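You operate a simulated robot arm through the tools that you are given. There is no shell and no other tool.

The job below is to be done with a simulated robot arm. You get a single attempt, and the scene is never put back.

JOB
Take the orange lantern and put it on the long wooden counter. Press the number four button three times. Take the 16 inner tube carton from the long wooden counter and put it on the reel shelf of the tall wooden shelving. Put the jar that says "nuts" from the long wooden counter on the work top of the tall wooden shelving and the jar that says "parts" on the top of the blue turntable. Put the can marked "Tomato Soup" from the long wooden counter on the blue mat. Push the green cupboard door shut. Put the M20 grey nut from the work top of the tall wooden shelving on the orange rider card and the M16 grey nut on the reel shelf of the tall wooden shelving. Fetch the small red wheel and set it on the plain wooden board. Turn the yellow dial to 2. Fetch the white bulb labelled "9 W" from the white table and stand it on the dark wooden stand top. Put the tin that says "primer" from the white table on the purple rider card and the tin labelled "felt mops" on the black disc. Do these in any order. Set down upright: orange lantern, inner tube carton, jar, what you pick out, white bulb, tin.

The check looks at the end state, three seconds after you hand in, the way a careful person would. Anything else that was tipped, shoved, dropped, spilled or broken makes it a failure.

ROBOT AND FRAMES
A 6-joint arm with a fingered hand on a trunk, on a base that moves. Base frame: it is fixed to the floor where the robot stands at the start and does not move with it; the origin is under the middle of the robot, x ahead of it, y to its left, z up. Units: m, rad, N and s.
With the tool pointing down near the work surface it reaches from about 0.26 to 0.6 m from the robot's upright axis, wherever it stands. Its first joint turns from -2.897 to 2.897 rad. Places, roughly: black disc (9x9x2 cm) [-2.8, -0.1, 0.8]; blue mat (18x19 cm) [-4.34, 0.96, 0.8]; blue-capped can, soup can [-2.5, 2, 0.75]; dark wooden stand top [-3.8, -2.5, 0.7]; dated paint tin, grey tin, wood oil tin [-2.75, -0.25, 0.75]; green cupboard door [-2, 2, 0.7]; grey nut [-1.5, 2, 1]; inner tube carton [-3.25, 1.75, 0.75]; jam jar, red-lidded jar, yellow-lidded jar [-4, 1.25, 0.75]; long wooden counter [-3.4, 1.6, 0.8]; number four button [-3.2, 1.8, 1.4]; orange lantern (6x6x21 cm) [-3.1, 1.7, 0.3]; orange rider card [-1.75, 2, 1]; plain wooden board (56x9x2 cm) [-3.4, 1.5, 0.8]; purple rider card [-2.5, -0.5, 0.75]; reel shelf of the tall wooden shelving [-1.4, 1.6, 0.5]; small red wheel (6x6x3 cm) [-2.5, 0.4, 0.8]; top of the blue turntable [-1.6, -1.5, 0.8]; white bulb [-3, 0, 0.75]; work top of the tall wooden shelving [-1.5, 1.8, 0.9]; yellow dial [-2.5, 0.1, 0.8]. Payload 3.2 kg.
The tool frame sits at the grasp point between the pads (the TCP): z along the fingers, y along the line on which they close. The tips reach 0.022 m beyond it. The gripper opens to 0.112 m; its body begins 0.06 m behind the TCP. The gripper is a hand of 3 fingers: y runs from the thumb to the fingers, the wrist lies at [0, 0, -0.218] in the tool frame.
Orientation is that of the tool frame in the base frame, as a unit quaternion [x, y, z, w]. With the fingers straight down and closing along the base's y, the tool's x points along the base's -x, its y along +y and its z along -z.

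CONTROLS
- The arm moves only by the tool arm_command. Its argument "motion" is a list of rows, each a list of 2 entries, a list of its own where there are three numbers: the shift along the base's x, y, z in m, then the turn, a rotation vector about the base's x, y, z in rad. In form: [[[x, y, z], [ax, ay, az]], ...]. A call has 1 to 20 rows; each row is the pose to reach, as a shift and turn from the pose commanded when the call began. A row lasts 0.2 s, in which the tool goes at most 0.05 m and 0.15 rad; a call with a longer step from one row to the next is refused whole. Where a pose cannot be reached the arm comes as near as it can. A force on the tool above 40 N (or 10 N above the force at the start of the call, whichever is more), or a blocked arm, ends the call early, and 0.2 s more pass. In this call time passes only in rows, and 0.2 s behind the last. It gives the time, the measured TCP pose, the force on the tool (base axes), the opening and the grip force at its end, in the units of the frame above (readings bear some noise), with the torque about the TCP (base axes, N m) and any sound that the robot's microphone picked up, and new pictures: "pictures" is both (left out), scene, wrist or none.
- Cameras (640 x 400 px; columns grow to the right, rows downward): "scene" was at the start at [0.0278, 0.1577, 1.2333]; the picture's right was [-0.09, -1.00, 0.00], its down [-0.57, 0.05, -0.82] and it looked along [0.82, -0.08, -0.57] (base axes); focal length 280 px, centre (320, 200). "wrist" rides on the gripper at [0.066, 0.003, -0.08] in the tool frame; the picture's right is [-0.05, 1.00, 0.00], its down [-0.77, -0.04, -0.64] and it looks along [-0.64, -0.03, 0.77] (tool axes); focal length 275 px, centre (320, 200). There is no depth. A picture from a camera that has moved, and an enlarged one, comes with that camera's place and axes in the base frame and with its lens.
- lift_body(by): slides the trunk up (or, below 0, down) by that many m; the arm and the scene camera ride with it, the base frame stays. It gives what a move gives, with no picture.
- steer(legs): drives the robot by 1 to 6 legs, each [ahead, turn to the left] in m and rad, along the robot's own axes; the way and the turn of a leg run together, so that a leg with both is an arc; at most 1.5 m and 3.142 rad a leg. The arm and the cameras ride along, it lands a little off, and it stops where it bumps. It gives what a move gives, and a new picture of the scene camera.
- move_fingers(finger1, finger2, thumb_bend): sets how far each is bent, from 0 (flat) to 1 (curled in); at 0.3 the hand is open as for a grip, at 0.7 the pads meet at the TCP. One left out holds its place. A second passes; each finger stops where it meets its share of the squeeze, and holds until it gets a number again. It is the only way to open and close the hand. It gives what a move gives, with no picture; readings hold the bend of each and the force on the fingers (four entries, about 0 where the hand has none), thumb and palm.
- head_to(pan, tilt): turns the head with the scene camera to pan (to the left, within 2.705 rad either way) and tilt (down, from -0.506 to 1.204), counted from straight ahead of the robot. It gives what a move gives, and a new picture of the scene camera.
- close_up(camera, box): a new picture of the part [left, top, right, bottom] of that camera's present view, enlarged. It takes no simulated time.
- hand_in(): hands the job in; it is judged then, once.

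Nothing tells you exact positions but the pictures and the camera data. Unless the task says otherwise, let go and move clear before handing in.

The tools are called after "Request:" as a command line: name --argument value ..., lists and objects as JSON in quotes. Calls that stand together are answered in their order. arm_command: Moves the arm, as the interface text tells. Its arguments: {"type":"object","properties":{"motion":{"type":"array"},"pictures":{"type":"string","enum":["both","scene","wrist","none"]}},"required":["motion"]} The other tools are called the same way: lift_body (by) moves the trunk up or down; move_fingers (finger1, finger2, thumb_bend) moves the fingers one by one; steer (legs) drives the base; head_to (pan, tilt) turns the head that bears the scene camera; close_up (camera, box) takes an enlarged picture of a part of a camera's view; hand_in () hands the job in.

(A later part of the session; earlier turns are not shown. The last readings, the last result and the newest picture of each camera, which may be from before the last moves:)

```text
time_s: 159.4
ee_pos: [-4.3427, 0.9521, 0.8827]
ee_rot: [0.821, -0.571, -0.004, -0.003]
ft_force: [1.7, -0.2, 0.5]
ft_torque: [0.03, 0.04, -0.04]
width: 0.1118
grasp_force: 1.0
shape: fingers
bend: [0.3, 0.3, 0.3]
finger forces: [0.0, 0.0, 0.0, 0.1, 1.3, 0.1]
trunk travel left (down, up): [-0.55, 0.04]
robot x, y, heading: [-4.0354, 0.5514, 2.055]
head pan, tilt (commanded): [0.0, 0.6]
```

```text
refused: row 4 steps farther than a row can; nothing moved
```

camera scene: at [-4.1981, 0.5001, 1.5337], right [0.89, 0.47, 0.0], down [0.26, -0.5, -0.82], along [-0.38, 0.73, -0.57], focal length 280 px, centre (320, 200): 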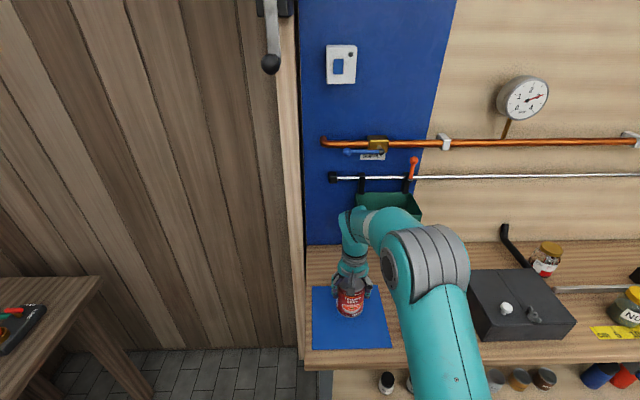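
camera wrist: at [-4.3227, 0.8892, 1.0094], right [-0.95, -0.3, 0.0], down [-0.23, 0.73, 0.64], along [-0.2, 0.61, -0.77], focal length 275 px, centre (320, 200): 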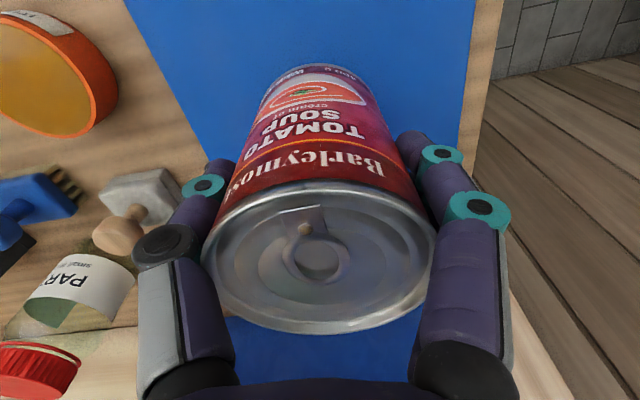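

Request:
move_fingers --finger1 0.22 --finger2 0.22 --thumb_bend 0.22

Request:
arm_command --motion '[[[0, 0, 0.03], [0, 0, 0]], [[0, 0, 0.075], [0, 0, 0]], [[0, 0, 0.12], [0, 0, 0]], [[0.02, -0.02, 0.155], [0, 0, 0]], [[0.045, -0.045, 0.17], [0, 0, 0]]]' --pictures "both"

```text
time_s: 160.4
ee_pos: [-4.3428, 0.9527, 0.8826]
ee_rot: [0.821, -0.57, -0.004, -0.003]
ft_force: [0.9, -0.8, -0.3]
ft_torque: [0.01, 0.01, 0.0]
width: 0.1253
grasp_force: 0.1
shape: fingers
bend: [0.22, 0.22, 0.22]
finger forces: [0.0, 0.0, 0.0, 0.0, 0.1, 0.0]
trunk travel left (down, up): [-0.55, 0.04]
robot x, y, heading: [-4.0356, 0.5531, 2.059]
head pan, tilt (commanded): [0.0, 0.6]
```

```text
time_s: 161.6
ee_pos: [-4.2965, 0.9074, 1.0534]
ee_rot: [0.821, -0.571, -0.004, -0.004]
ft_force: [-0.1, 0.1, 0.5]
ft_torque: [0.03, 0.03, 0.0]
width: 0.1255
grasp_force: 0.1
shape: fingers
bend: [0.22, 0.22, 0.22]
finger forces: [0.0, 0.0, 0.0, 0.1, 0.1, 0.0]
trunk travel left (down, up): [-0.55, 0.04]
robot x, y, heading: [-4.0369, 0.5517, 2.054]
head pan, tilt (commanded): [0.0, 0.6]
camera scene: at [-4.1968, 0.4988, 1.5337], right [0.89, 0.47, 0.0], down [0.26, -0.5, -0.83], along [-0.38, 0.73, -0.56], focal length 280 px, centre (320, 200)
camera wrist: at [-4.2739, 0.8442, 1.1323], right [-0.95, -0.3, 0.0], down [-0.23, 0.73, 0.64], along [-0.2, 0.61, -0.77], focal length 275 px, centre (320, 200)
```

scene: 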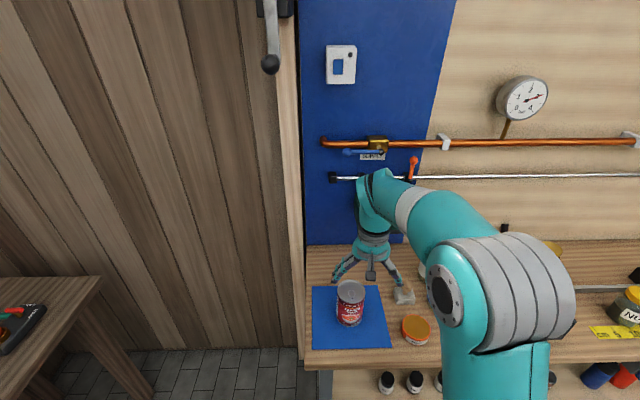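
wrist: 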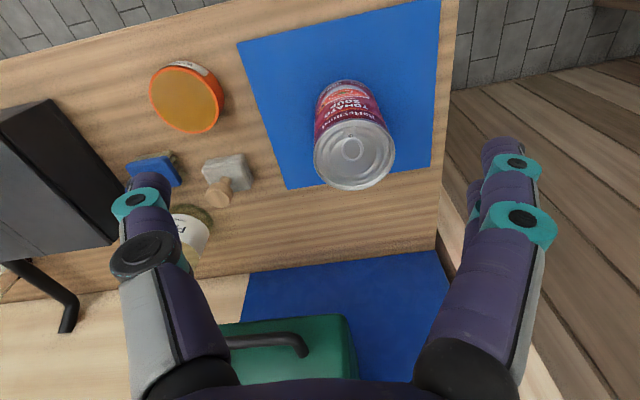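

The soup can stands on the mat. The red-lidded "PARTS" jar is at about (-4.167,1.232), lid top z≈0.91; I'll reposition the base in front of it.

Request:
steer --legs '[[-0.35, 0], [0, -0.434], [0.42, 0], [0, 0.474], [0.06, 0]]'

Request:
close_up --camera "wrist" --box '[0, 0, 640, 400]'

```text
time_s: 169.2
ee_pos: [-4.2099, 1.0468, 1.0499]
ee_rot: [0.838, -0.546, -0.003, -0.002]
ft_force: [-1.0, 0.8, -0.2]
ft_torque: [-0.02, -0.01, 0.02]
width: 0.1256
grasp_force: 0.1
shape: fingers
bend: [0.22, 0.22, 0.22]
finger forces: [0.1, 0.0, 0.0, 0.0, 0.1, 0.0]
trunk travel left (down, up): [-0.55, 0.04]
robot x, y, heading: [-3.9302, 0.7077, 2.118]
head pan, tilt (commanded): [0.0, 0.6]
camera scene: at [-4.087, 0.6451, 1.5337], right [0.86, 0.52, 0.0], down [0.29, -0.48, -0.82], along [-0.43, 0.71, -0.57], focal length 280 px, centre (320, 200)
```

scene: 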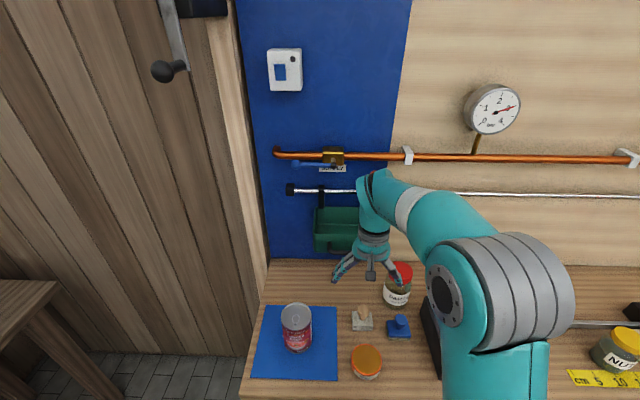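

```text
1.00 times, centred on (320, 200) of wrist (not enlarged: the box is as wide or as high as the picture)
camera zoom: at [-4.1843, 0.9851, 1.1313], right [-0.93, -0.36, 0.0], down [-0.28, 0.71, 0.64], along [-0.23, 0.6, -0.77], focal length 275 px, centre (320, 200)
```

zoom: 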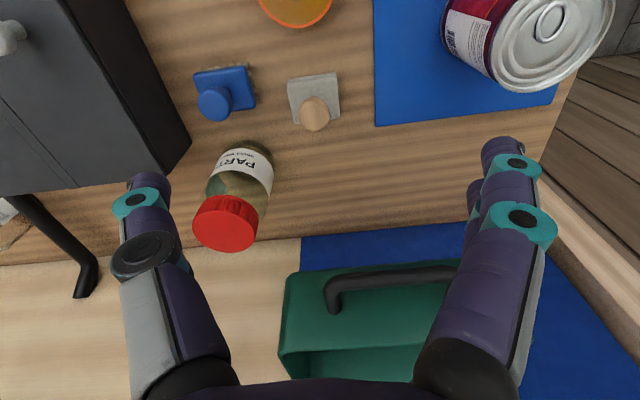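

The jar sits just behind a black case's corner, with a wall tray to its back-left. I'll yaw the hand so fingers come from the front-left and thumb from the back-right, then move over the jar.

Request:
move_fingers --finger1 0.34 --finger2 0.34 --thumb_bend 0.34

Request:
arm_command --motion '[[[0.008, 0.03, 0.01], [0, 0, 0.12]], [[0.016, 0.06, 0.01], [0, 0, 0.24]], [[0.024, 0.09, 0.01], [0, 0, 0.36]], [[0.032, 0.12, 0.01], [0, 0, 0.48]], [[0.04, 0.15, 0.01], [0, 0, 0.6]], [[0.046, 0.182, 0.01], [0, 0, 0.72]]]' --pictures "both"

```text
time_s: 170.2
ee_pos: [-4.2101, 1.0457, 1.0518]
ee_rot: [0.838, -0.546, -0.005, -0.003]
ft_force: [-0.4, 0.3, 0.1]
ft_torque: [0.03, 0.0, -0.01]
width: 0.1015
grasp_force: 0.2
shape: fingers
bend: [0.34, 0.34, 0.34]
finger forces: [0.0, 0.0, 0.0, 0.1, 0.1, 0.1]
trunk travel left (down, up): [-0.55, 0.04]
robot x, y, heading: [-3.9253, 0.7067, 2.113]
head pan, tilt (commanded): [0.0, 0.6]
```

```text
time_s: 171.6
ee_pos: [-4.1633, 1.2297, 1.0598]
ee_rot: [0.976, -0.215, -0.004, 0.0]
ft_force: [-0.3, -0.1, 0.6]
ft_torque: [-0.01, 0.03, -0.05]
width: 0.1012
grasp_force: 0.1
shape: fingers
bend: [0.34, 0.34, 0.34]
finger forces: [0.0, 0.0, 0.0, 0.0, 0.0, 0.0]
trunk travel left (down, up): [-0.55, 0.04]
robot x, y, heading: [-3.9306, 0.704, 2.111]
head pan, tilt (commanded): [0.0, 0.6]
camera scene: at [-4.0864, 0.6451, 1.5338], right [0.86, 0.52, 0.0], down [0.29, -0.48, -0.82], along [-0.43, 0.71, -0.57], focal length 280 px, centre (320, 200)
camera wrist: at [-4.102, 1.1991, 1.1392], right [-0.46, -0.89, 0.0], down [-0.68, 0.36, 0.64], along [-0.57, 0.3, -0.77], focal length 275 px, centre (320, 200)
```

scene: 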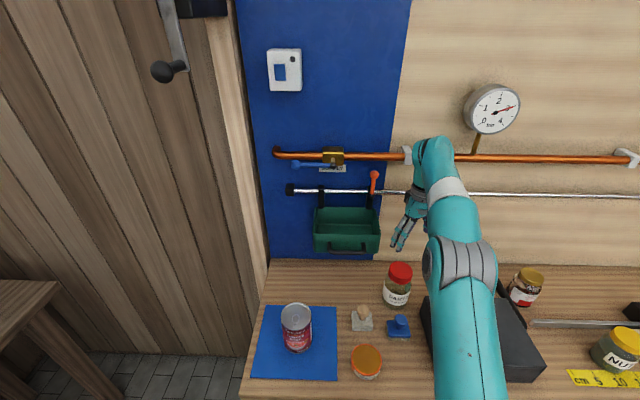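
wrist: 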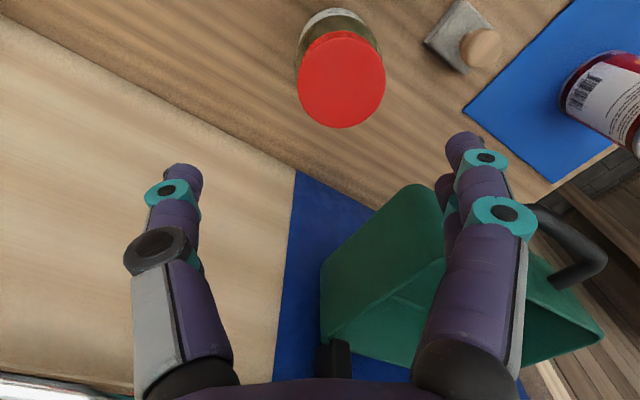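

Triangulating: jar axis (-4.166,1.218), lid top ≈0.925; the wall tray's corner is 7.5 cm away at z≥1.0, so there is room. Descending.

Request:
arm_command --motion '[[[-0.003, -0.012, -0.03], [0, 0, 0]], [[-0.003, -0.012, -0.07], [0, 0, 0]], [[-0.003, -0.012, -0.11], [0, 0, 0]], [[-0.003, -0.012, -0.145], [0, 0, 0]], [[-0.003, -0.012, -0.168], [0, 0, 0]]]' --pictures "both"

```text
time_s: 172.8
ee_pos: [-4.1656, 1.2154, 0.8953]
ee_rot: [0.976, -0.217, -0.005, -0.002]
ft_force: [-1.6, -1.4, 6.3]
ft_torque: [-0.1, 0.07, 0.01]
width: 0.101
grasp_force: 3.0
shape: fingers
bend: [0.34, 0.33, 0.34]
finger forces: [1.1, 3.1, 0.0, 0.1, 0.8, 0.0]
trunk travel left (down, up): [-0.55, 0.04]
robot x, y, heading: [-3.9303, 0.7052, 2.112]
head pan, tilt (commanded): [0.0, 0.6]
camera scene: at [-4.086, 0.6427, 1.5339], right [0.86, 0.52, 0.0], down [0.29, -0.48, -0.83], along [-0.43, 0.71, -0.56], focal length 280 px, centre (320, 200)
camera wrist: at [-4.1043, 1.1849, 0.9748], right [-0.46, -0.89, 0.0], down [-0.68, 0.35, 0.64], along [-0.57, 0.3, -0.76], focal length 275 px, centre (320, 200)
```

scene: 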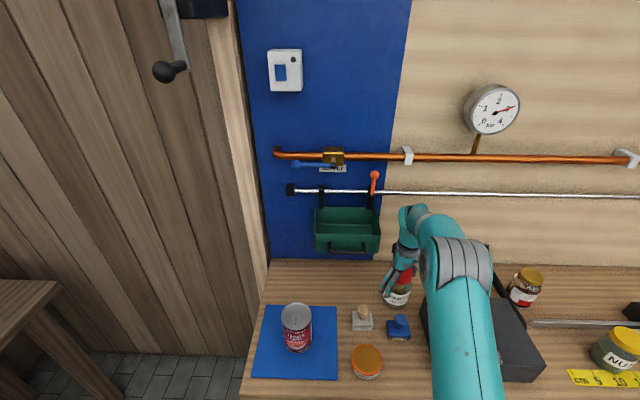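
wrist: 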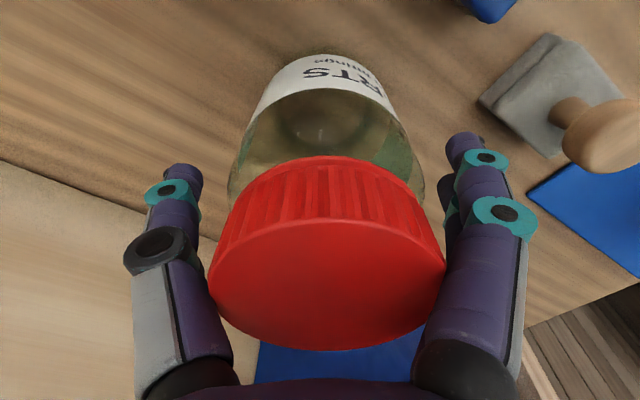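

Request:
arm_command --motion '[[[0, 0, 0.004], [0, 0, 0]]]' --pictures "none"

Request:
move_fingers --finger1 0.55 --finger2 0.55 --thumb_bend 0.55

Request:
close_up --camera "wrist" --box '[0, 0, 640, 400]'

```text
time_s: 173.2
ee_pos: [-4.1658, 1.2165, 0.8981]
ee_rot: [0.976, -0.216, -0.004, -0.001]
ft_force: [-0.2, -0.4, 0.2]
ft_torque: [0.03, 0.03, -0.02]
width: 0.1012
grasp_force: 0.6
shape: fingers
bend: [0.34, 0.34, 0.34]
finger forces: [0.0, 0.7, 0.1, 0.0, 0.0, 0.0]
trunk travel left (down, up): [-0.55, 0.04]
robot x, y, heading: [-3.9328, 0.7056, 2.114]
head pan, tilt (commanded): [0.0, 0.6]
```

```text
time_s: 174.2
ee_pos: [-4.1665, 1.2172, 0.8974]
ee_rot: [0.976, -0.216, -0.005, -0.002]
ft_force: [-1.8, -1.7, 2.8]
ft_torque: [-0.02, 0.04, 0.02]
width: 0.0667
grasp_force: 16.9
shape: fingers
bend: [0.47, 0.48, 0.5]
finger forces: [7.6, 10.4, 0.0, 0.0, 15.6, 0.0]
trunk travel left (down, up): [-0.55, 0.04]
robot x, y, heading: [-3.9303, 0.7036, 2.112]
head pan, tilt (commanded): [0.0, 0.6]
```

```text
1.00 times, centred on (320, 200) of wrist (not enlarged: the box is as wide or as high as the picture)
camera zoom: at [-4.1046, 1.1854, 0.9781], right [-0.46, -0.89, 0.0], down [-0.68, 0.35, 0.64], along [-0.57, 0.3, -0.77], focal length 275 px, centre (320, 200)
```

zoom: 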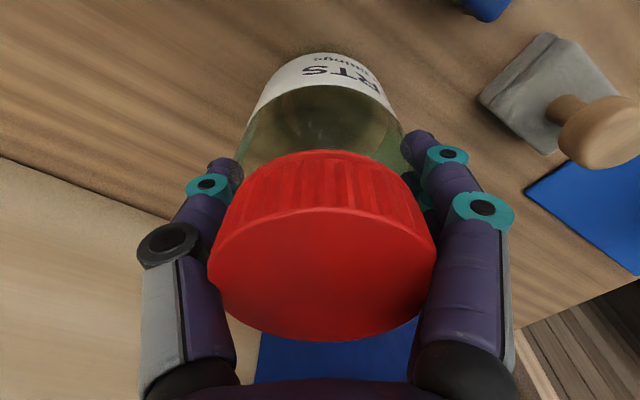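

The PARTS jar is gripped. I'll lift it straight up, back away from the counter and turn toward the corridor.

Request:
arm_command --motion '[[[0, 0, 0.03], [0, 0, 0]], [[0, 0, 0.07], [0, 0, 0]], [[0, 0, 0.11], [0, 0, 0]], [[0, 0, 0.15], [0, 0, 0]]]' --pictures "wrist"

Request:
steer --legs '[[-0.38, 0], [0, -1.59]]'

```text
time_s: 175.2
ee_pos: [-4.1652, 1.2162, 1.0456]
ee_rot: [0.976, -0.216, -0.004, -0.001]
ft_force: [0.2, 0.2, -3.7]
ft_torque: [-0.03, -0.03, 0.02]
width: 0.0667
grasp_force: 16.0
shape: fingers
bend: [0.47, 0.48, 0.5]
finger forces: [6.7, 8.9, 0.0, 0.1, 15.0, 0.1]
trunk travel left (down, up): [-0.55, 0.04]
robot x, y, heading: [-3.9306, 0.7031, 2.115]
head pan, tilt (commanded): [0.0, 0.6]
camera wrist: at [-4.1036, 1.1855, 1.1258], right [-0.46, -0.89, 0.0], down [-0.68, 0.35, 0.64], along [-0.57, 0.3, -0.77], focal length 275 px, centre (320, 200)
```

wrist: 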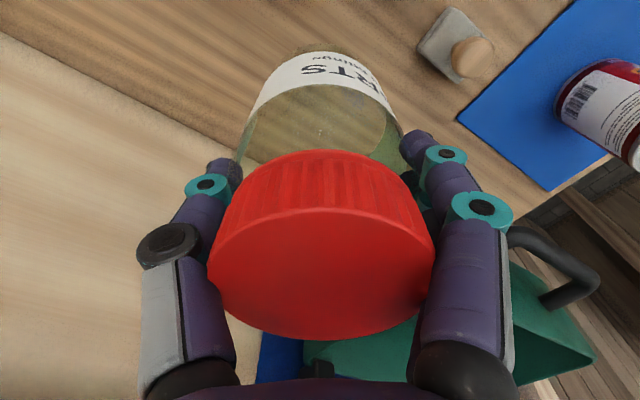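

```text
time_s: 181.5
ee_pos: [-3.2199, 0.6111, 1.0447]
ee_rot: [-0.533, 0.846, 0.002, 0.003]
ft_force: [-0.6, 0.7, -3.3]
ft_torque: [-0.03, -0.05, -0.02]
width: 0.0662
grasp_force: 14.1
shape: fingers
bend: [0.47, 0.48, 0.5]
finger forces: [6.0, 8.3, 0.0, 0.0, 14.1, 0.0]
trunk travel left (down, up): [-0.55, 0.04]
robot x, y, heading: [-3.737, 0.3809, 0.532]
head pan, tilt (commanded): [0.0, 0.6]
camera scene: at [-3.7926, 0.5391, 1.5338], right [0.51, -0.86, 0.0], down [-0.49, -0.29, -0.82], along [0.71, 0.42, -0.57], focal length 280 px, centre (320, 200)
```

scene: 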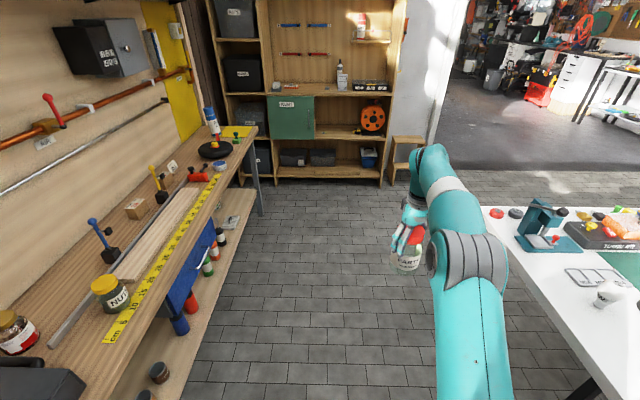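

I'll pull the jar in closer, tighten slightly, and drive through the corridor toward the turntable.

Request:
move_fingers --finger1 0.58 --finger2 0.58 --thumb_bend 0.58

Request:
arm_command --motion '[[[-0.035, -0.02, 0], [0, 0, 0]], [[-0.07, -0.04, 0], [0, 0, 0]], [[-0.105, -0.06, 0], [0, 0, 0]]]' --pictures "none"

Request:
steer --legs '[[1.4, 0], [0.35, 0], [0, -1.579]]'

```text
time_s: 182.5
ee_pos: [-3.2197, 0.6108, 1.0447]
ee_rot: [-0.532, 0.846, 0.003, 0.003]
ft_force: [0.0, 0.0, -3.2]
ft_torque: [-0.01, 0.01, 0.01]
width: 0.0659
grasp_force: 15.8
shape: fingers
bend: [0.48, 0.48, 0.51]
finger forces: [7.1, 9.5, 0.0, 0.0, 16.3, 0.1]
trunk travel left (down, up): [-0.55, 0.04]
robot x, y, heading: [-3.7309, 0.3828, 0.534]
head pan, tilt (commanded): [0.0, 0.6]
```

```text
time_s: 183.3
ee_pos: [-3.3273, 0.5503, 1.0458]
ee_rot: [-0.533, 0.846, 0.001, 0.005]
ft_force: [0.0, -0.3, -3.3]
ft_torque: [-0.01, 0.0, 0.0]
width: 0.0656
grasp_force: 16.2
shape: fingers
bend: [0.48, 0.48, 0.51]
finger forces: [7.0, 9.3, 0.1, 0.0, 15.6, 0.1]
trunk travel left (down, up): [-0.55, 0.04]
robot x, y, heading: [-3.7373, 0.3814, 0.531]
head pan, tilt (commanded): [0.0, 0.6]
```

```text
time_s: 196.0
ee_pos: [-2.0654, 0.846, 1.0464]
ee_rot: [0.238, 0.971, -0.001, 0.004]
ft_force: [-0.3, -0.3, -4.3]
ft_torque: [0.02, 0.02, 0.01]
width: 0.0658
grasp_force: 15.2
shape: fingers
bend: [0.48, 0.48, 0.51]
finger forces: [6.5, 8.7, 0.0, 0.0, 15.0, 0.0]
trunk travel left (down, up): [-0.55, 0.04]
robot x, y, heading: [-2.2232, 1.2557, -1.073]
head pan, tilt (commanded): [0.0, 0.6]
camera scene: at [-2.0609, 1.3103, 1.5337], right [-0.88, -0.48, 0.0], down [-0.27, 0.5, -0.82], along [0.39, -0.72, -0.57], focal length 280 px, centre (320, 200)
```

scene: 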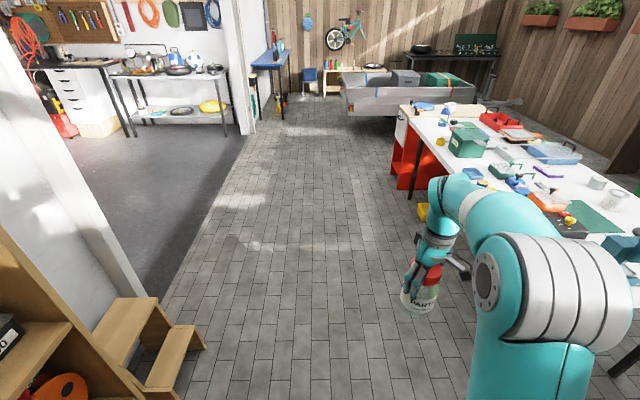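

I'm in the corridor facing the turntable's end of the room. I'll drive down the front side of the table and then face the cabinet.

Request:
steer --legs '[[0, 0.026], [1.4, 0], [1.18, 0], [0, -1.571]]'

```text
time_s: 212.7
ee_pos: [-1.3351, -1.0882, 1.0466]
ee_rot: [0.856, 0.517, -0.004, 0.002]
ft_force: [0.9, -0.4, -3.6]
ft_torque: [-0.01, 0.01, -0.03]
width: 0.0654
grasp_force: 14.9
shape: fingers
bend: [0.48, 0.48, 0.51]
finger forces: [6.2, 8.3, 0.0, 0.0, 14.5, 0.0]
trunk travel left (down, up): [-0.55, 0.04]
robot x, y, heading: [-0.9239, -0.9353, -2.647]
head pan, tilt (commanded): [0.0, 0.6]
camera scene: at [-0.871, -1.0942, 1.5337], right [-0.47, 0.88, 0.0], down [0.5, 0.27, -0.82], along [-0.73, -0.39, -0.57], focal length 280 px, centre (320, 200)
```

scene: 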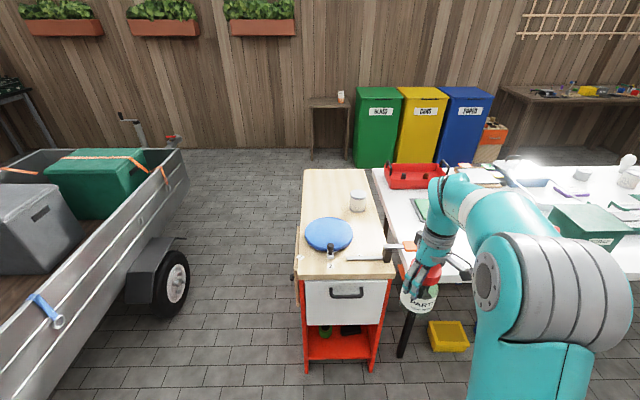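

The blue turntable is at about (-1.59,-1.44). I'll approach it squarely, keeping clear of the table corner.

Request:
steer --legs '[[0, 0.28], [0.36, 0], [0, -0.25]]'

Request:
close_up --camera "scene" --box '[220, 180, 460, 380]'

```text
time_s: 216.8
ee_pos: [-1.5869, -1.3466, 1.0466]
ee_rot: [0.849, 0.529, -0.003, 0.002]
ft_force: [0.4, 0.0, -2.7]
ft_torque: [-0.01, -0.01, 0.0]
width: 0.0651
grasp_force: 13.9
shape: fingers
bend: [0.48, 0.48, 0.51]
finger forces: [6.2, 8.2, 0.0, 0.0, 14.2, 0.1]
trunk travel left (down, up): [-0.55, 0.04]
robot x, y, heading: [-1.1797, -1.1822, -2.622]
head pan, tilt (commanded): [0.0, 0.6]
camera scene: at [-1.1217, -1.3406, 1.5338], right [-0.5, 0.87, 0.0], down [0.49, 0.28, -0.82], along [-0.71, -0.41, -0.57], focal length 280 px, centre (320, 200)
```

scene: 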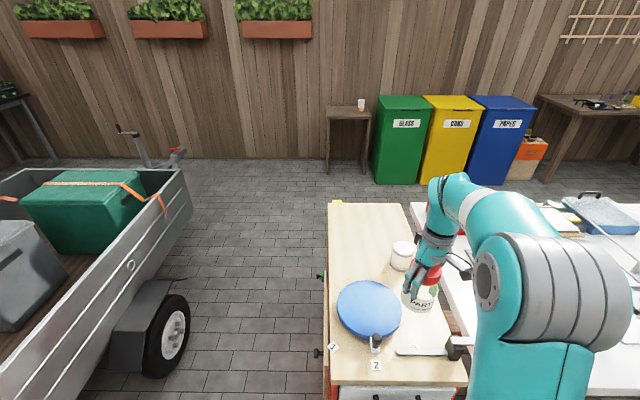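

```text
2.00 times, centred on (340, 280) of scene
camera zoom: at [-1.1217, -1.3406, 1.5338], right [-0.5, 0.87, 0.0], down [0.49, 0.28, -0.82], along [-0.71, -0.41, -0.57], focal length 561 px, centre (280, 40)
```

zoom: 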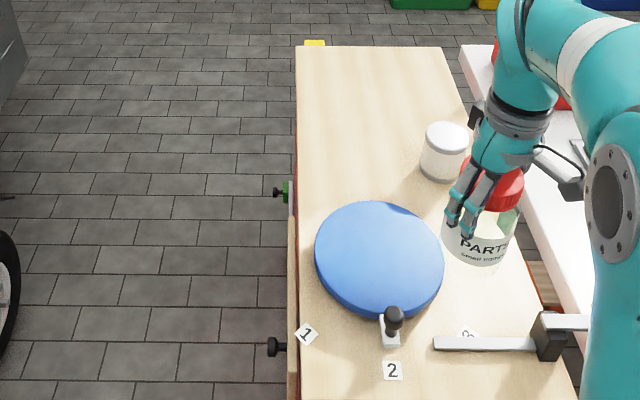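

The turntable's centre estimates to about (-1.648,-1.468). I'll move the jar over it and look.

Request:
arm_command --motion '[[[-0.02, -0.04, 0], [0, 0, 0]], [[-0.04, -0.08, 0], [0, 0, 0]], [[-0.061, -0.121, 0], [0, 0, 0]], [[-0.061, -0.121, -0.03], [0, 0, 0]]]' --pictures "both"

```text
time_s: 217.8
ee_pos: [-1.6468, -1.4702, 1.0171]
ee_rot: [0.849, 0.529, -0.003, 0.002]
ft_force: [0.8, -1.2, -2.1]
ft_torque: [0.01, 0.02, -0.01]
width: 0.065
grasp_force: 14.1
shape: fingers
bend: [0.48, 0.48, 0.51]
finger forces: [6.0, 8.0, 0.0, 0.0, 14.0, 0.0]
trunk travel left (down, up): [-0.55, 0.04]
robot x, y, heading: [-1.1766, -1.1826, -2.619]
head pan, tilt (commanded): [0.0, 0.6]
camera scene: at [-1.1216, -1.3408, 1.5338], right [-0.5, 0.87, 0.0], down [0.49, 0.28, -0.82], along [-0.72, -0.41, -0.57], focal length 280 px, centre (320, 200)
camera wrist: at [-1.6124, -1.411, 1.0963], right [0.88, -0.48, 0.0], down [-0.37, -0.67, 0.64], along [-0.31, -0.56, -0.77], focal length 275 px, centre (320, 200)
```

scene: 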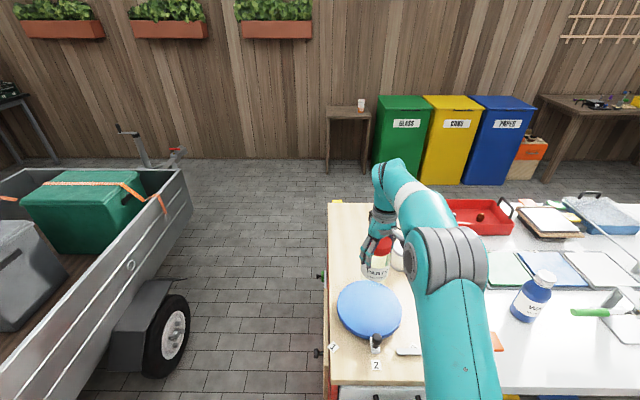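
wrist: 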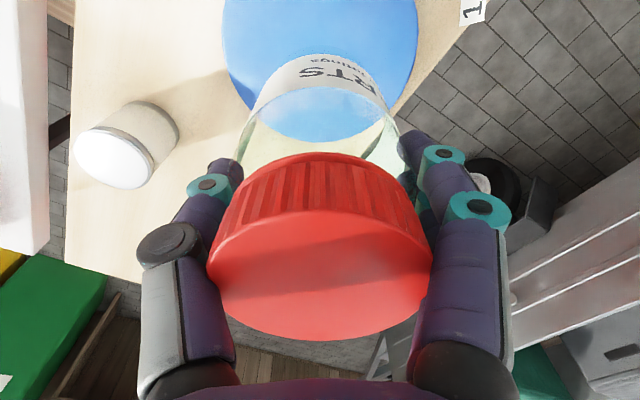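

Request:
arm_command --motion '[[[0.007, 0.01, -0.03], [0, 0, 0]], [[0.007, 0.01, -0.06], [0, 0, 0]], [[0.007, 0.01, -0.08], [0, 0, 0]]]' --pictures "scene"

Request:
close_up --camera "scene" --box '[300, 220, 460, 370]'

```text
time_s: 218.6
ee_pos: [-1.6397, -1.4585, 0.9357]
ee_rot: [0.849, 0.529, -0.004, 0.002]
ft_force: [-0.1, 0.4, -4.1]
ft_torque: [-0.02, 0.02, 0.02]
width: 0.0649
grasp_force: 13.4
shape: fingers
bend: [0.48, 0.48, 0.51]
finger forces: [6.0, 8.1, 0.1, 0.1, 13.9, 0.0]
trunk travel left (down, up): [-0.55, 0.04]
robot x, y, heading: [-1.18, -1.1864, -2.619]
head pan, tilt (commanded): [0.0, 0.6]
camera scene: at [-1.1217, -1.3411, 1.5337], right [-0.5, 0.87, 0.0], down [0.49, 0.28, -0.82], along [-0.71, -0.41, -0.57], focal length 280 px, centre (320, 200)
```

scene: 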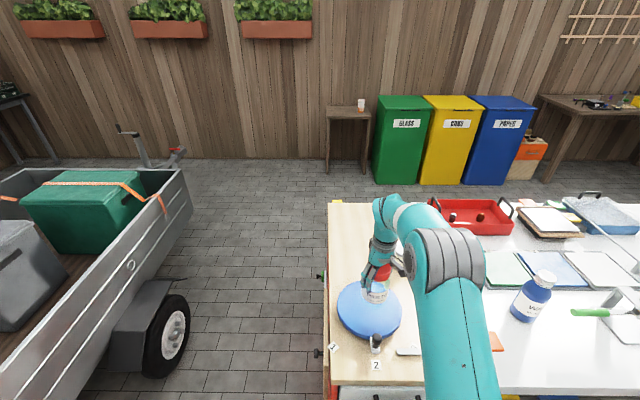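

```text
2.67 times, centred on (380, 295) of scene
camera zoom: at [-1.1217, -1.3411, 1.5337], right [-0.5, 0.87, 0.0], down [0.49, 0.28, -0.82], along [-0.71, -0.41, -0.57], focal length 748 px, centre (160, -53)
```

zoom: 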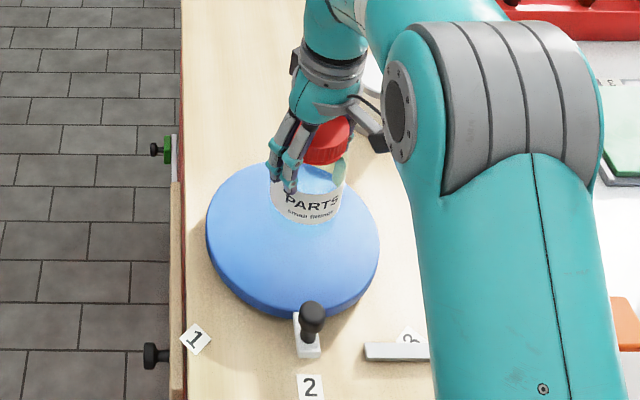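

Request:
arm_command --motion '[[[0, 0, -0.01], [0, 0, 0]], [[0, 0, -0.02], [0, 0, 0]], [[0, 0, -0.028], [0, 0, 0]]]' --pictures "none"

```text
time_s: 219.4
ee_pos: [-1.6402, -1.457, 0.9089]
ee_rot: [0.849, 0.528, -0.004, 0.002]
ft_force: [-0.6, 0.4, -2.5]
ft_torque: [-0.02, 0.02, 0.01]
width: 0.0651
grasp_force: 14.1
shape: fingers
bend: [0.48, 0.48, 0.51]
finger forces: [6.0, 8.0, 0.0, 0.0, 13.8, 0.1]
trunk travel left (down, up): [-0.55, 0.04]
robot x, y, heading: [-1.177, -1.1826, -2.618]
head pan, tilt (commanded): [0.0, 0.6]
```

Request:
arm_command --motion '[[[0, 0, -0.006], [0, 0, 0]], [[0, 0, -0.012], [0, 0, 0]]]' --pictures "none"

```text
time_s: 220.0
ee_pos: [-1.6402, -1.4585, 0.8961]
ee_rot: [0.849, 0.528, -0.004, 0.002]
ft_force: [0.6, 0.6, -3.6]
ft_torque: [0.05, 0.02, -0.01]
width: 0.065
grasp_force: 14.1
shape: fingers
bend: [0.48, 0.48, 0.51]
finger forces: [5.9, 8.0, 0.0, 0.0, 13.8, 0.0]
trunk travel left (down, up): [-0.55, 0.04]
robot x, y, heading: [-1.1789, -1.186, -2.62]
head pan, tilt (commanded): [0.0, 0.6]
```

Request:
arm_command --motion '[[[0, 0, -0.006], [0, 0, 0]], [[0, 0, -0.012], [0, 0, 0]], [[0, 0, -0.016], [0, 0, 0]]]' --pictures "scene"

Request:
close_up --camera "scene" --box '[300, 220, 460, 370]'

```text
time_s: 220.8
ee_pos: [-1.6397, -1.4578, 0.885]
ee_rot: [0.849, 0.528, -0.009, 0.003]
ft_force: [0.4, 1.1, 38.4]
ft_torque: [-0.09, -0.17, -0.01]
width: 0.0654
grasp_force: 23.8
shape: fingers
bend: [0.49, 0.49, 0.53]
finger forces: [8.6, 15.2, 0.1, 0.0, 24.3, 0.0]
trunk travel left (down, up): [-0.55, 0.04]
robot x, y, heading: [-1.1803, -1.1853, -2.618]
head pan, tilt (commanded): [0.0, 0.6]
camera scene: at [-1.1176, -1.3383, 1.5346], right [-0.5, 0.87, 0.0], down [0.49, 0.28, -0.83], along [-0.72, -0.41, -0.56], focal length 280 px, centre (320, 200)
```

scene: 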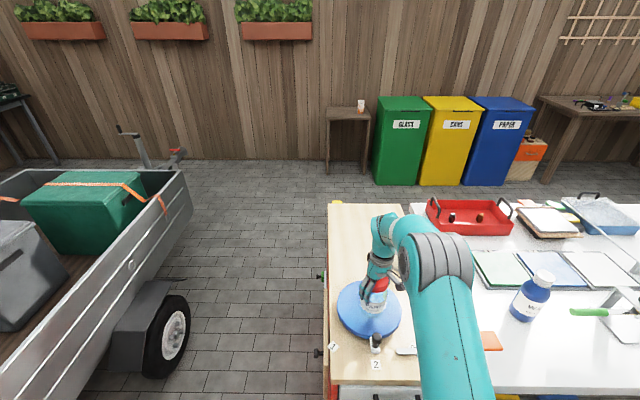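

```text
2.67 times, centred on (380, 295) of scene
camera zoom: at [-1.1176, -1.3383, 1.5346], right [-0.5, 0.87, 0.0], down [0.49, 0.28, -0.83], along [-0.72, -0.41, -0.56], focal length 748 px, centre (160, -53)
```

zoom: 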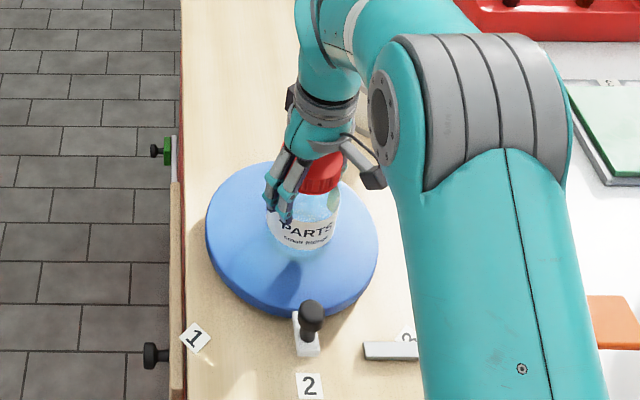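

The jar is down on the turntable. I'll ease off, release and rise.

Request:
arm_command --motion '[[[0, 0, 0.004], [0, 0, 0]]]' --pictures "none"

Request:
move_fingers --finger1 0.3 --finger2 0.3 --thumb_bend 0.3

Request:
arm_command --motion '[[[0, 0, 0.03], [0, 0, 0]], [[0, 0, 0.07], [0, 0, 0]], [[0, 0, 0.11], [0, 0, 0]], [[0, 0, 0.15], [0, 0, 0]], [[0.03, 0.02, 0.18], [0, 0, 0]], [[0.07, 0.04, 0.19], [0, 0, 0]]]' --pictures "both"

```text
time_s: 221.2
ee_pos: [-1.6399, -1.4573, 0.8851]
ee_rot: [0.849, 0.528, -0.005, 0.002]
ft_force: [-3.7, -1.2, 27.1]
ft_torque: [-0.15, -0.09, -0.01]
width: 0.0649
grasp_force: 22.0
shape: fingers
bend: [0.49, 0.5, 0.53]
finger forces: [7.4, 14.0, 0.0, 0.0, 22.6, 0.1]
trunk travel left (down, up): [-0.55, 0.04]
robot x, y, heading: [-1.1817, -1.1812, -2.621]
head pan, tilt (commanded): [0.0, 0.6]
```

```text
time_s: 222.2
ee_pos: [-1.6408, -1.458, 0.8847]
ee_rot: [0.849, 0.528, -0.004, 0.003]
ft_force: [-0.6, 1.2, 2.0]
ft_torque: [-0.02, 0.04, -0.01]
width: 0.1118
grasp_force: 1.1
shape: fingers
bend: [0.3, 0.3, 0.3]
finger forces: [0.1, 0.4, 0.0, 0.1, 1.4, 0.0]
trunk travel left (down, up): [-0.55, 0.04]
robot x, y, heading: [-1.1763, -1.1819, -2.619]
head pan, tilt (commanded): [0.0, 0.6]
```

```text
time_s: 223.6
ee_pos: [-1.5689, -1.4157, 1.0733]
ee_rot: [0.849, 0.528, -0.004, 0.002]
ft_force: [-0.2, 0.4, 0.1]
ft_torque: [-0.02, -0.02, 0.02]
width: 0.1113
grasp_force: 0.1
shape: fingers
bend: [0.3, 0.3, 0.3]
finger forces: [0.0, 0.0, 0.0, 0.0, 0.1, 0.1]
trunk travel left (down, up): [-0.55, 0.04]
robot x, y, heading: [-1.1803, -1.1812, -2.623]
head pan, tilt (commanded): [0.0, 0.6]
camera scene: at [-1.1203, -1.3402, 1.5337], right [-0.5, 0.87, 0.0], down [0.49, 0.28, -0.83], along [-0.72, -0.41, -0.56], focal length 280 px, centre (320, 200)
camera wrist: at [-1.5342, -1.3569, 1.1549], right [0.88, -0.48, 0.0], down [-0.37, -0.67, 0.64], along [-0.31, -0.56, -0.77], focal length 275 px, centre (320, 200)
```

scene: 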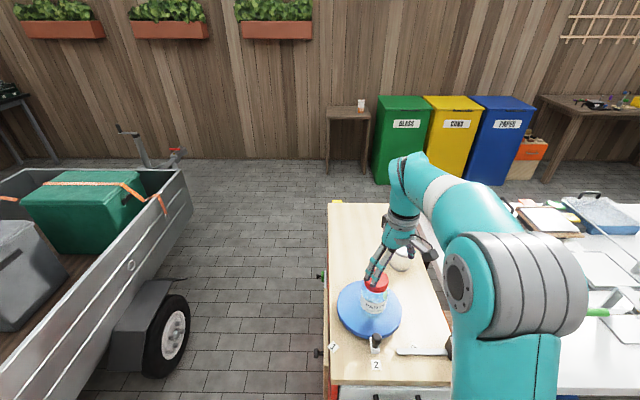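
wrist: 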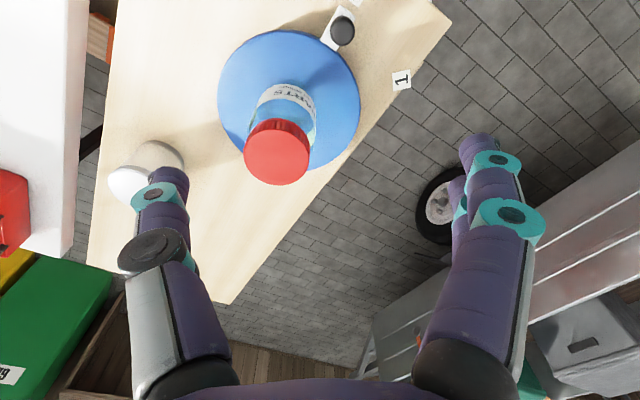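

The PARTS jar stands on the turntable. Next I'll drive up the front of the white table to the dial and the red wheel.

Request:
steer --legs '[[-0.3, 0], [0, -1.569], [1.4, 0], [0.38, 0], [0, 1.571]]'

```text
time_s: 241.8
ee_pos: [-2.1993, 0.3064, 1.0737]
ee_rot: [0.86, 0.51, -0.003, 0.003]
ft_force: [0.2, 0.3, -0.2]
ft_torque: [-0.04, 0.01, 0.01]
width: 0.1113
grasp_force: 0.1
shape: fingers
bend: [0.3, 0.3, 0.3]
finger forces: [0.1, 0.0, 0.0, 0.0, 0.0, 0.1]
trunk travel left (down, up): [-0.55, 0.04]
robot x, y, heading: [-1.7977, 0.5256, -2.665]
head pan, tilt (commanded): [0.0, 0.6]
camera scene: at [-1.7473, 0.363, 1.5337], right [-0.46, 0.89, 0.0], down [0.5, 0.26, -0.83], along [-0.73, -0.38, -0.56], focal length 280 px, centre (320, 200)
```

scene: 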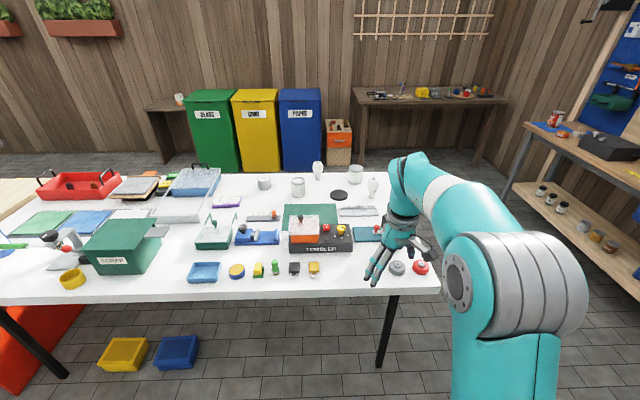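

Request:
close_up --camera "scene" --box '[270, 190, 390, 270]'

Request:
close_up --camera "scene" --box '[180, 160, 420, 290]'

```text
5.00 times, centred on (330, 230) of scene
camera zoom: at [-1.7473, 0.363, 1.5337], right [-0.46, 0.89, 0.0], down [0.5, 0.26, -0.83], along [-0.73, -0.38, -0.56], focal length 1402 px, centre (270, 50)
```

zoom: 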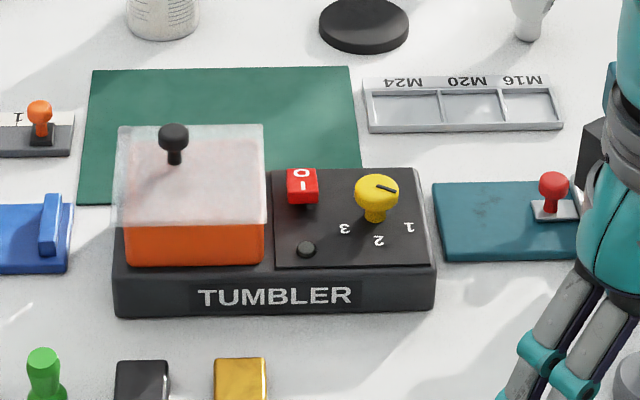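

```text
2.67 times, centred on (300, 225) of scene
camera zoom: at [-1.7473, 0.363, 1.5337], right [-0.46, 0.89, 0.0], down [0.5, 0.26, -0.83], along [-0.73, -0.38, -0.56], focal length 748 px, centre (373, 133)
```

zoom: 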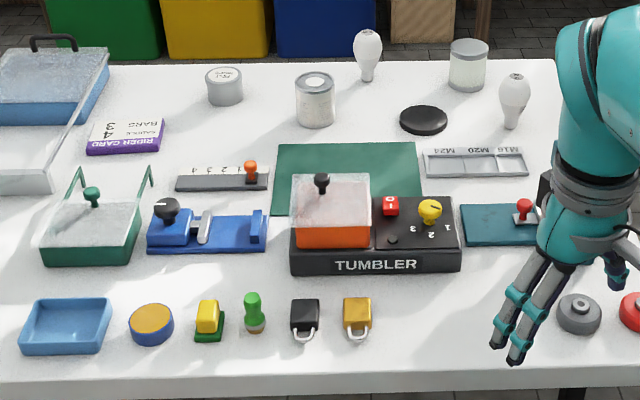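

The tumbler's yellow dial points at 1 (right side); 2 is straight toward the front. The tall teal press stands close on the right, so I'll narrow the hand, raise it and shift left before driving in.

Request:
move_fingers --finger1 0.5 --finger2 0.5 --thumb_bend 0.5

Request:
arm_command --motion '[[[0.012, -0.02, 0.03], [0, 0, 0]], [[0.03, -0.05, 0.06], [0, 0, 0]]]' --pictures "none"

Request:
steer --legs '[[0.31, 0]]'

Request:
arm_command --motion '[[[0, 0, 0], [0, 0, 0]]]' --pictures "wrist"

```text
time_s: 242.8
ee_pos: [-2.199, 0.3066, 1.0728]
ee_rot: [0.86, 0.51, -0.004, 0.002]
ft_force: [-1.1, 0.0, 0.1]
ft_torque: [0.02, -0.01, 0.01]
width: 0.0556
grasp_force: 0.0
shape: fingers
bend: [0.5, 0.5, 0.5]
finger forces: [0.0, 0.0, 0.1, 0.0, 0.1, 0.1]
trunk travel left (down, up): [-0.55, 0.04]
robot x, y, heading: [-1.8009, 0.5239, -2.666]
head pan, tilt (commanded): [0.0, 0.6]
```

```text
time_s: 243.4
ee_pos: [-2.1706, 0.2552, 1.1353]
ee_rot: [0.861, 0.509, -0.004, 0.002]
ft_force: [-0.3, -0.2, -0.2]
ft_torque: [0.01, -0.01, 0.03]
width: 0.0555
grasp_force: 0.1
shape: fingers
bend: [0.5, 0.5, 0.5]
finger forces: [0.1, 0.0, 0.0, 0.0, 0.1, 0.0]
trunk travel left (down, up): [-0.55, 0.04]
robot x, y, heading: [-1.7972, 0.5238, -2.661]
head pan, tilt (commanded): [0.0, 0.6]
```

```text
time_s: 245.5
ee_pos: [-2.4414, 0.115, 1.1344]
ee_rot: [0.859, 0.511, -0.004, 0.003]
ft_force: [0.0, -0.8, 0.0]
ft_torque: [0.01, 0.01, -0.04]
width: 0.0556
grasp_force: 0.1
shape: fingers
bend: [0.5, 0.5, 0.5]
finger forces: [0.0, 0.0, 0.0, 0.0, 0.0, 0.0]
trunk travel left (down, up): [-0.55, 0.04]
robot x, y, heading: [-2.0664, 0.3823, -2.658]
head pan, tilt (commanded): [0.0, 0.6]
camera scene: at [-2.0179, 0.2223, 1.5337], right [-0.46, 0.89, 0.0], down [0.5, 0.26, -0.82], along [-0.73, -0.38, -0.57], focal length 280 px, centre (320, 200)
```

scene: 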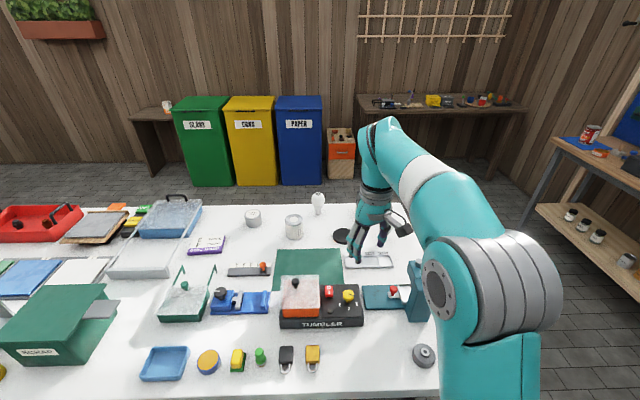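

```text
time_s: 245.9
ee_pos: [-2.4407, 0.1145, 1.1343]
ee_rot: [0.859, 0.511, -0.004, 0.003]
ft_force: [-0.4, 0.6, 0.4]
ft_torque: [0.03, 0.03, 0.02]
width: 0.0558
grasp_force: 0.0
shape: fingers
bend: [0.5, 0.5, 0.5]
finger forces: [0.0, 0.1, 0.0, 0.1, 0.0, 0.0]
trunk travel left (down, up): [-0.55, 0.04]
robot x, y, heading: [-2.0698, 0.3851, -2.657]
head pan, tilt (commanded): [0.0, 0.6]
camera wrist: at [-2.4041, 0.1729, 1.2139], right [0.86, -0.52, 0.0], down [-0.4, -0.66, 0.64], along [-0.33, -0.55, -0.77], focal length 275 px, centre (320, 200)
```

wrist: 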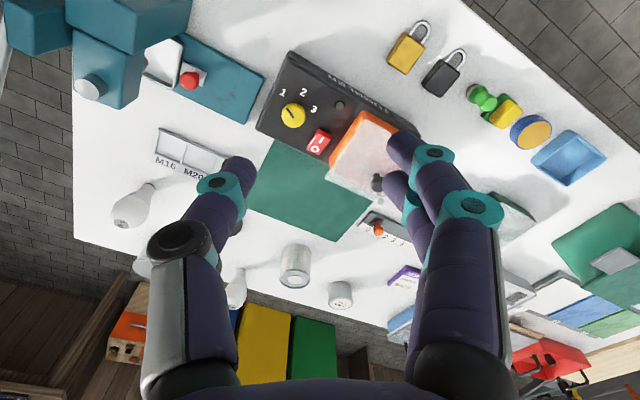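

Request:
close_up --camera "wrist" --box '[245, 70, 345, 160]'

Request:
close_up --camera "scene" --box '[270, 265, 370, 335]'

```text
4.44 times, centred on (295, 115) of wrist
camera zoom: at [-2.4041, 0.1729, 1.2139], right [0.86, -0.52, 0.0], down [-0.4, -0.66, 0.64], along [-0.33, -0.55, -0.77], focal length 1224 px, centre (431, 578)
```

zoom: 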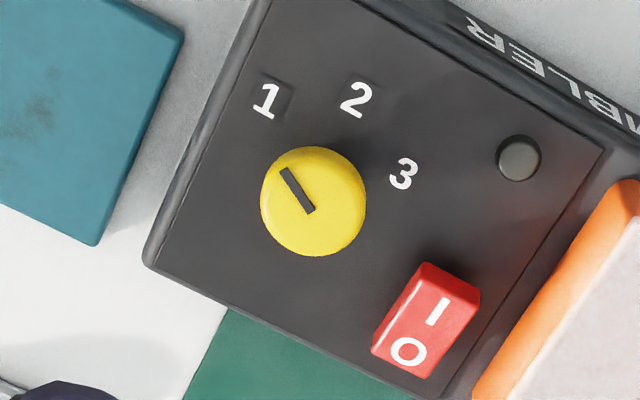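

```text
5.71 times, centred on (320, 300) of scene
camera zoom: at [-2.0173, 0.2227, 1.5337], right [-0.46, 0.89, 0.0], down [0.5, 0.26, -0.83], along [-0.73, -0.38, -0.56], focal length 1602 px, centre (320, -371)
```

zoom: 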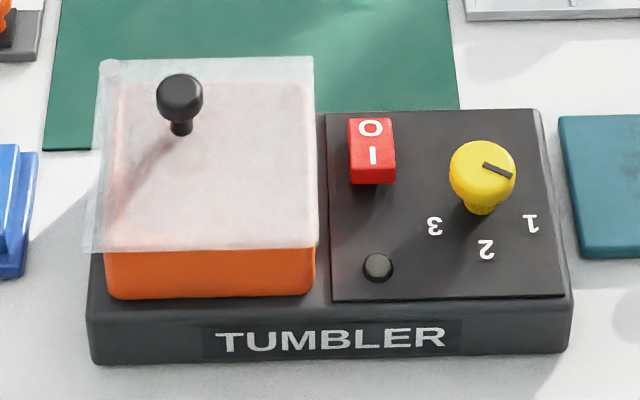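

Triangulated: dial cap at (-2.518,0.056), top z≈0.837; labels 1/2/3 lie at 90°/30°/-30°, so I must turn the dial 60° clockwise. I'll yaw the hand so the grip keeps clear of the red switch and come down above the dial.

Request:
arm_command --motion '[[[-0.0077, -0.0058, -0.01], [0, 0, 0.137]], [[-0.0154, -0.0117, -0.02], [0, 0, 0.274]], [[-0.0231, -0.0175, -0.03], [0, 0, 0.411]], [[-0.0308, -0.0234, -0.045], [0, 0, 0.548]], [[-0.0385, -0.0292, -0.06], [0, 0, 0.685]], [[-0.0462, -0.035, -0.08], [0, 0, 0.822]], [[-0.0539, -0.041, -0.11], [0, 0, 0.959]], [[-0.0616, -0.0468, -0.14], [0, 0, 1.096]], [[-0.0693, -0.0526, -0.17], [0, 0, 1.233]], [[-0.0773, -0.0585, -0.2], [0, 0, 1.37]]]' --pictures "wrist"

```text
time_s: 248.1
ee_pos: [-2.3842, 0.0517, 0.8596]
ee_rot: [0.378, 0.924, -0.015, -0.058]
ft_force: [0.2, -0.2, -0.1]
ft_torque: [-0.01, 0.0, 0.0]
width: 0.0554
grasp_force: 0.1
shape: fingers
bend: [0.5, 0.5, 0.5]
finger forces: [0.1, 0.0, 0.0, 0.1, 0.0, 0.0]
out of reach, approached as far as the arm can: row 4, 5, 6, 7, 8, 9, 10
trunk travel left (down, up): [-0.55, 0.04]
robot x, y, heading: [-2.0657, 0.3871, -2.661]
head pan, tilt (commanded): [0.0, 0.6]
camera wrist: at [-2.4184, 0.099, 0.9461], right [0.73, 0.68, -0.08], down [0.6, -0.58, 0.56], along [0.34, -0.45, -0.83], focal length 275 px, centre (320, 200)
```

wrist: 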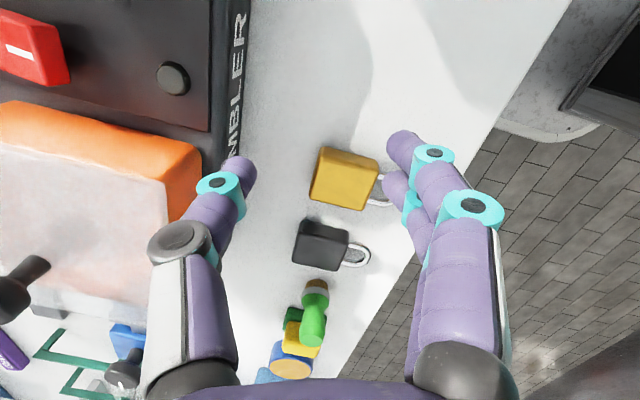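

The wrist ran to a limit with that yaw (no contact happened). I'll lift out, straighten, and use the opposite yaw range instead.

Request:
arm_command --motion '[[[-0.01, 0.01, 0.035], [0, 0, 0]], [[-0.02, 0.02, 0.07], [-0.008, -0.06, 0]], [[-0.03, 0.03, 0.11], [-0.016, -0.1185, 0]], [[-0.04, 0.04, 0.15], [-0.016, -0.1185, 0]], [[-0.05, 0.05, 0.19], [-0.016, -0.1185, 0]], [[-0.056, 0.058, 0.23], [-0.016, -0.1185, 0]]]' --pictures "none"

```text
time_s: 249.5
ee_pos: [-2.3122, 0.0675, 0.9758]
ee_rot: [0.404, 0.913, -0.012, -0.045]
ft_force: [0.2, 0.1, 0.4]
ft_torque: [-0.01, -0.01, 0.01]
width: 0.0555
grasp_force: 0.1
shape: fingers
bend: [0.5, 0.5, 0.5]
finger forces: [0.1, 0.1, 0.1, 0.0, 0.0, 0.1]
out of reach, approached as far as the arm can: row 1, 2, 3, 4, 5, 6
trunk travel left (down, up): [-0.55, 0.04]
robot x, y, heading: [-2.0707, 0.3833, -2.663]
head pan, tilt (commanded): [0.0, 0.6]
```

Request:
arm_command --motion '[[[0, 0, 0], [0, 0, -0.14]], [[0, 0, 0.01], [0, 0, -0.28]], [[0, 0, 0.02], [0, 0, -0.42]], [[0, 0, 0.03], [0, 0, -0.56]], [[-0.01, 0.01, 0.05], [0, 0, -0.7]], [[-0.02, 0.02, 0.07], [0, 0, -0.84]], [[-0.03, 0.03, 0.09], [0, 0, -0.98]], [[-0.04, 0.04, 0.11], [0, 0, -1.12]], [[-0.05, 0.04, 0.12], [0, 0, -1.26]]]' --pictures "none"

```text
time_s: 251.5
ee_pos: [-2.3612, 0.108, 1.0998]
ee_rot: [0.865, 0.499, 0.017, -0.043]
ft_force: [-0.3, -0.7, -0.1]
ft_torque: [-0.03, -0.05, 0.0]
width: 0.0554
grasp_force: 0.1
shape: fingers
bend: [0.5, 0.5, 0.5]
finger forces: [0.0, 0.0, 0.0, 0.1, 0.1, 0.0]
trunk travel left (down, up): [-0.55, 0.04]
robot x, y, heading: [-2.069, 0.3825, -2.657]
head pan, tilt (commanded): [0.0, 0.6]
```

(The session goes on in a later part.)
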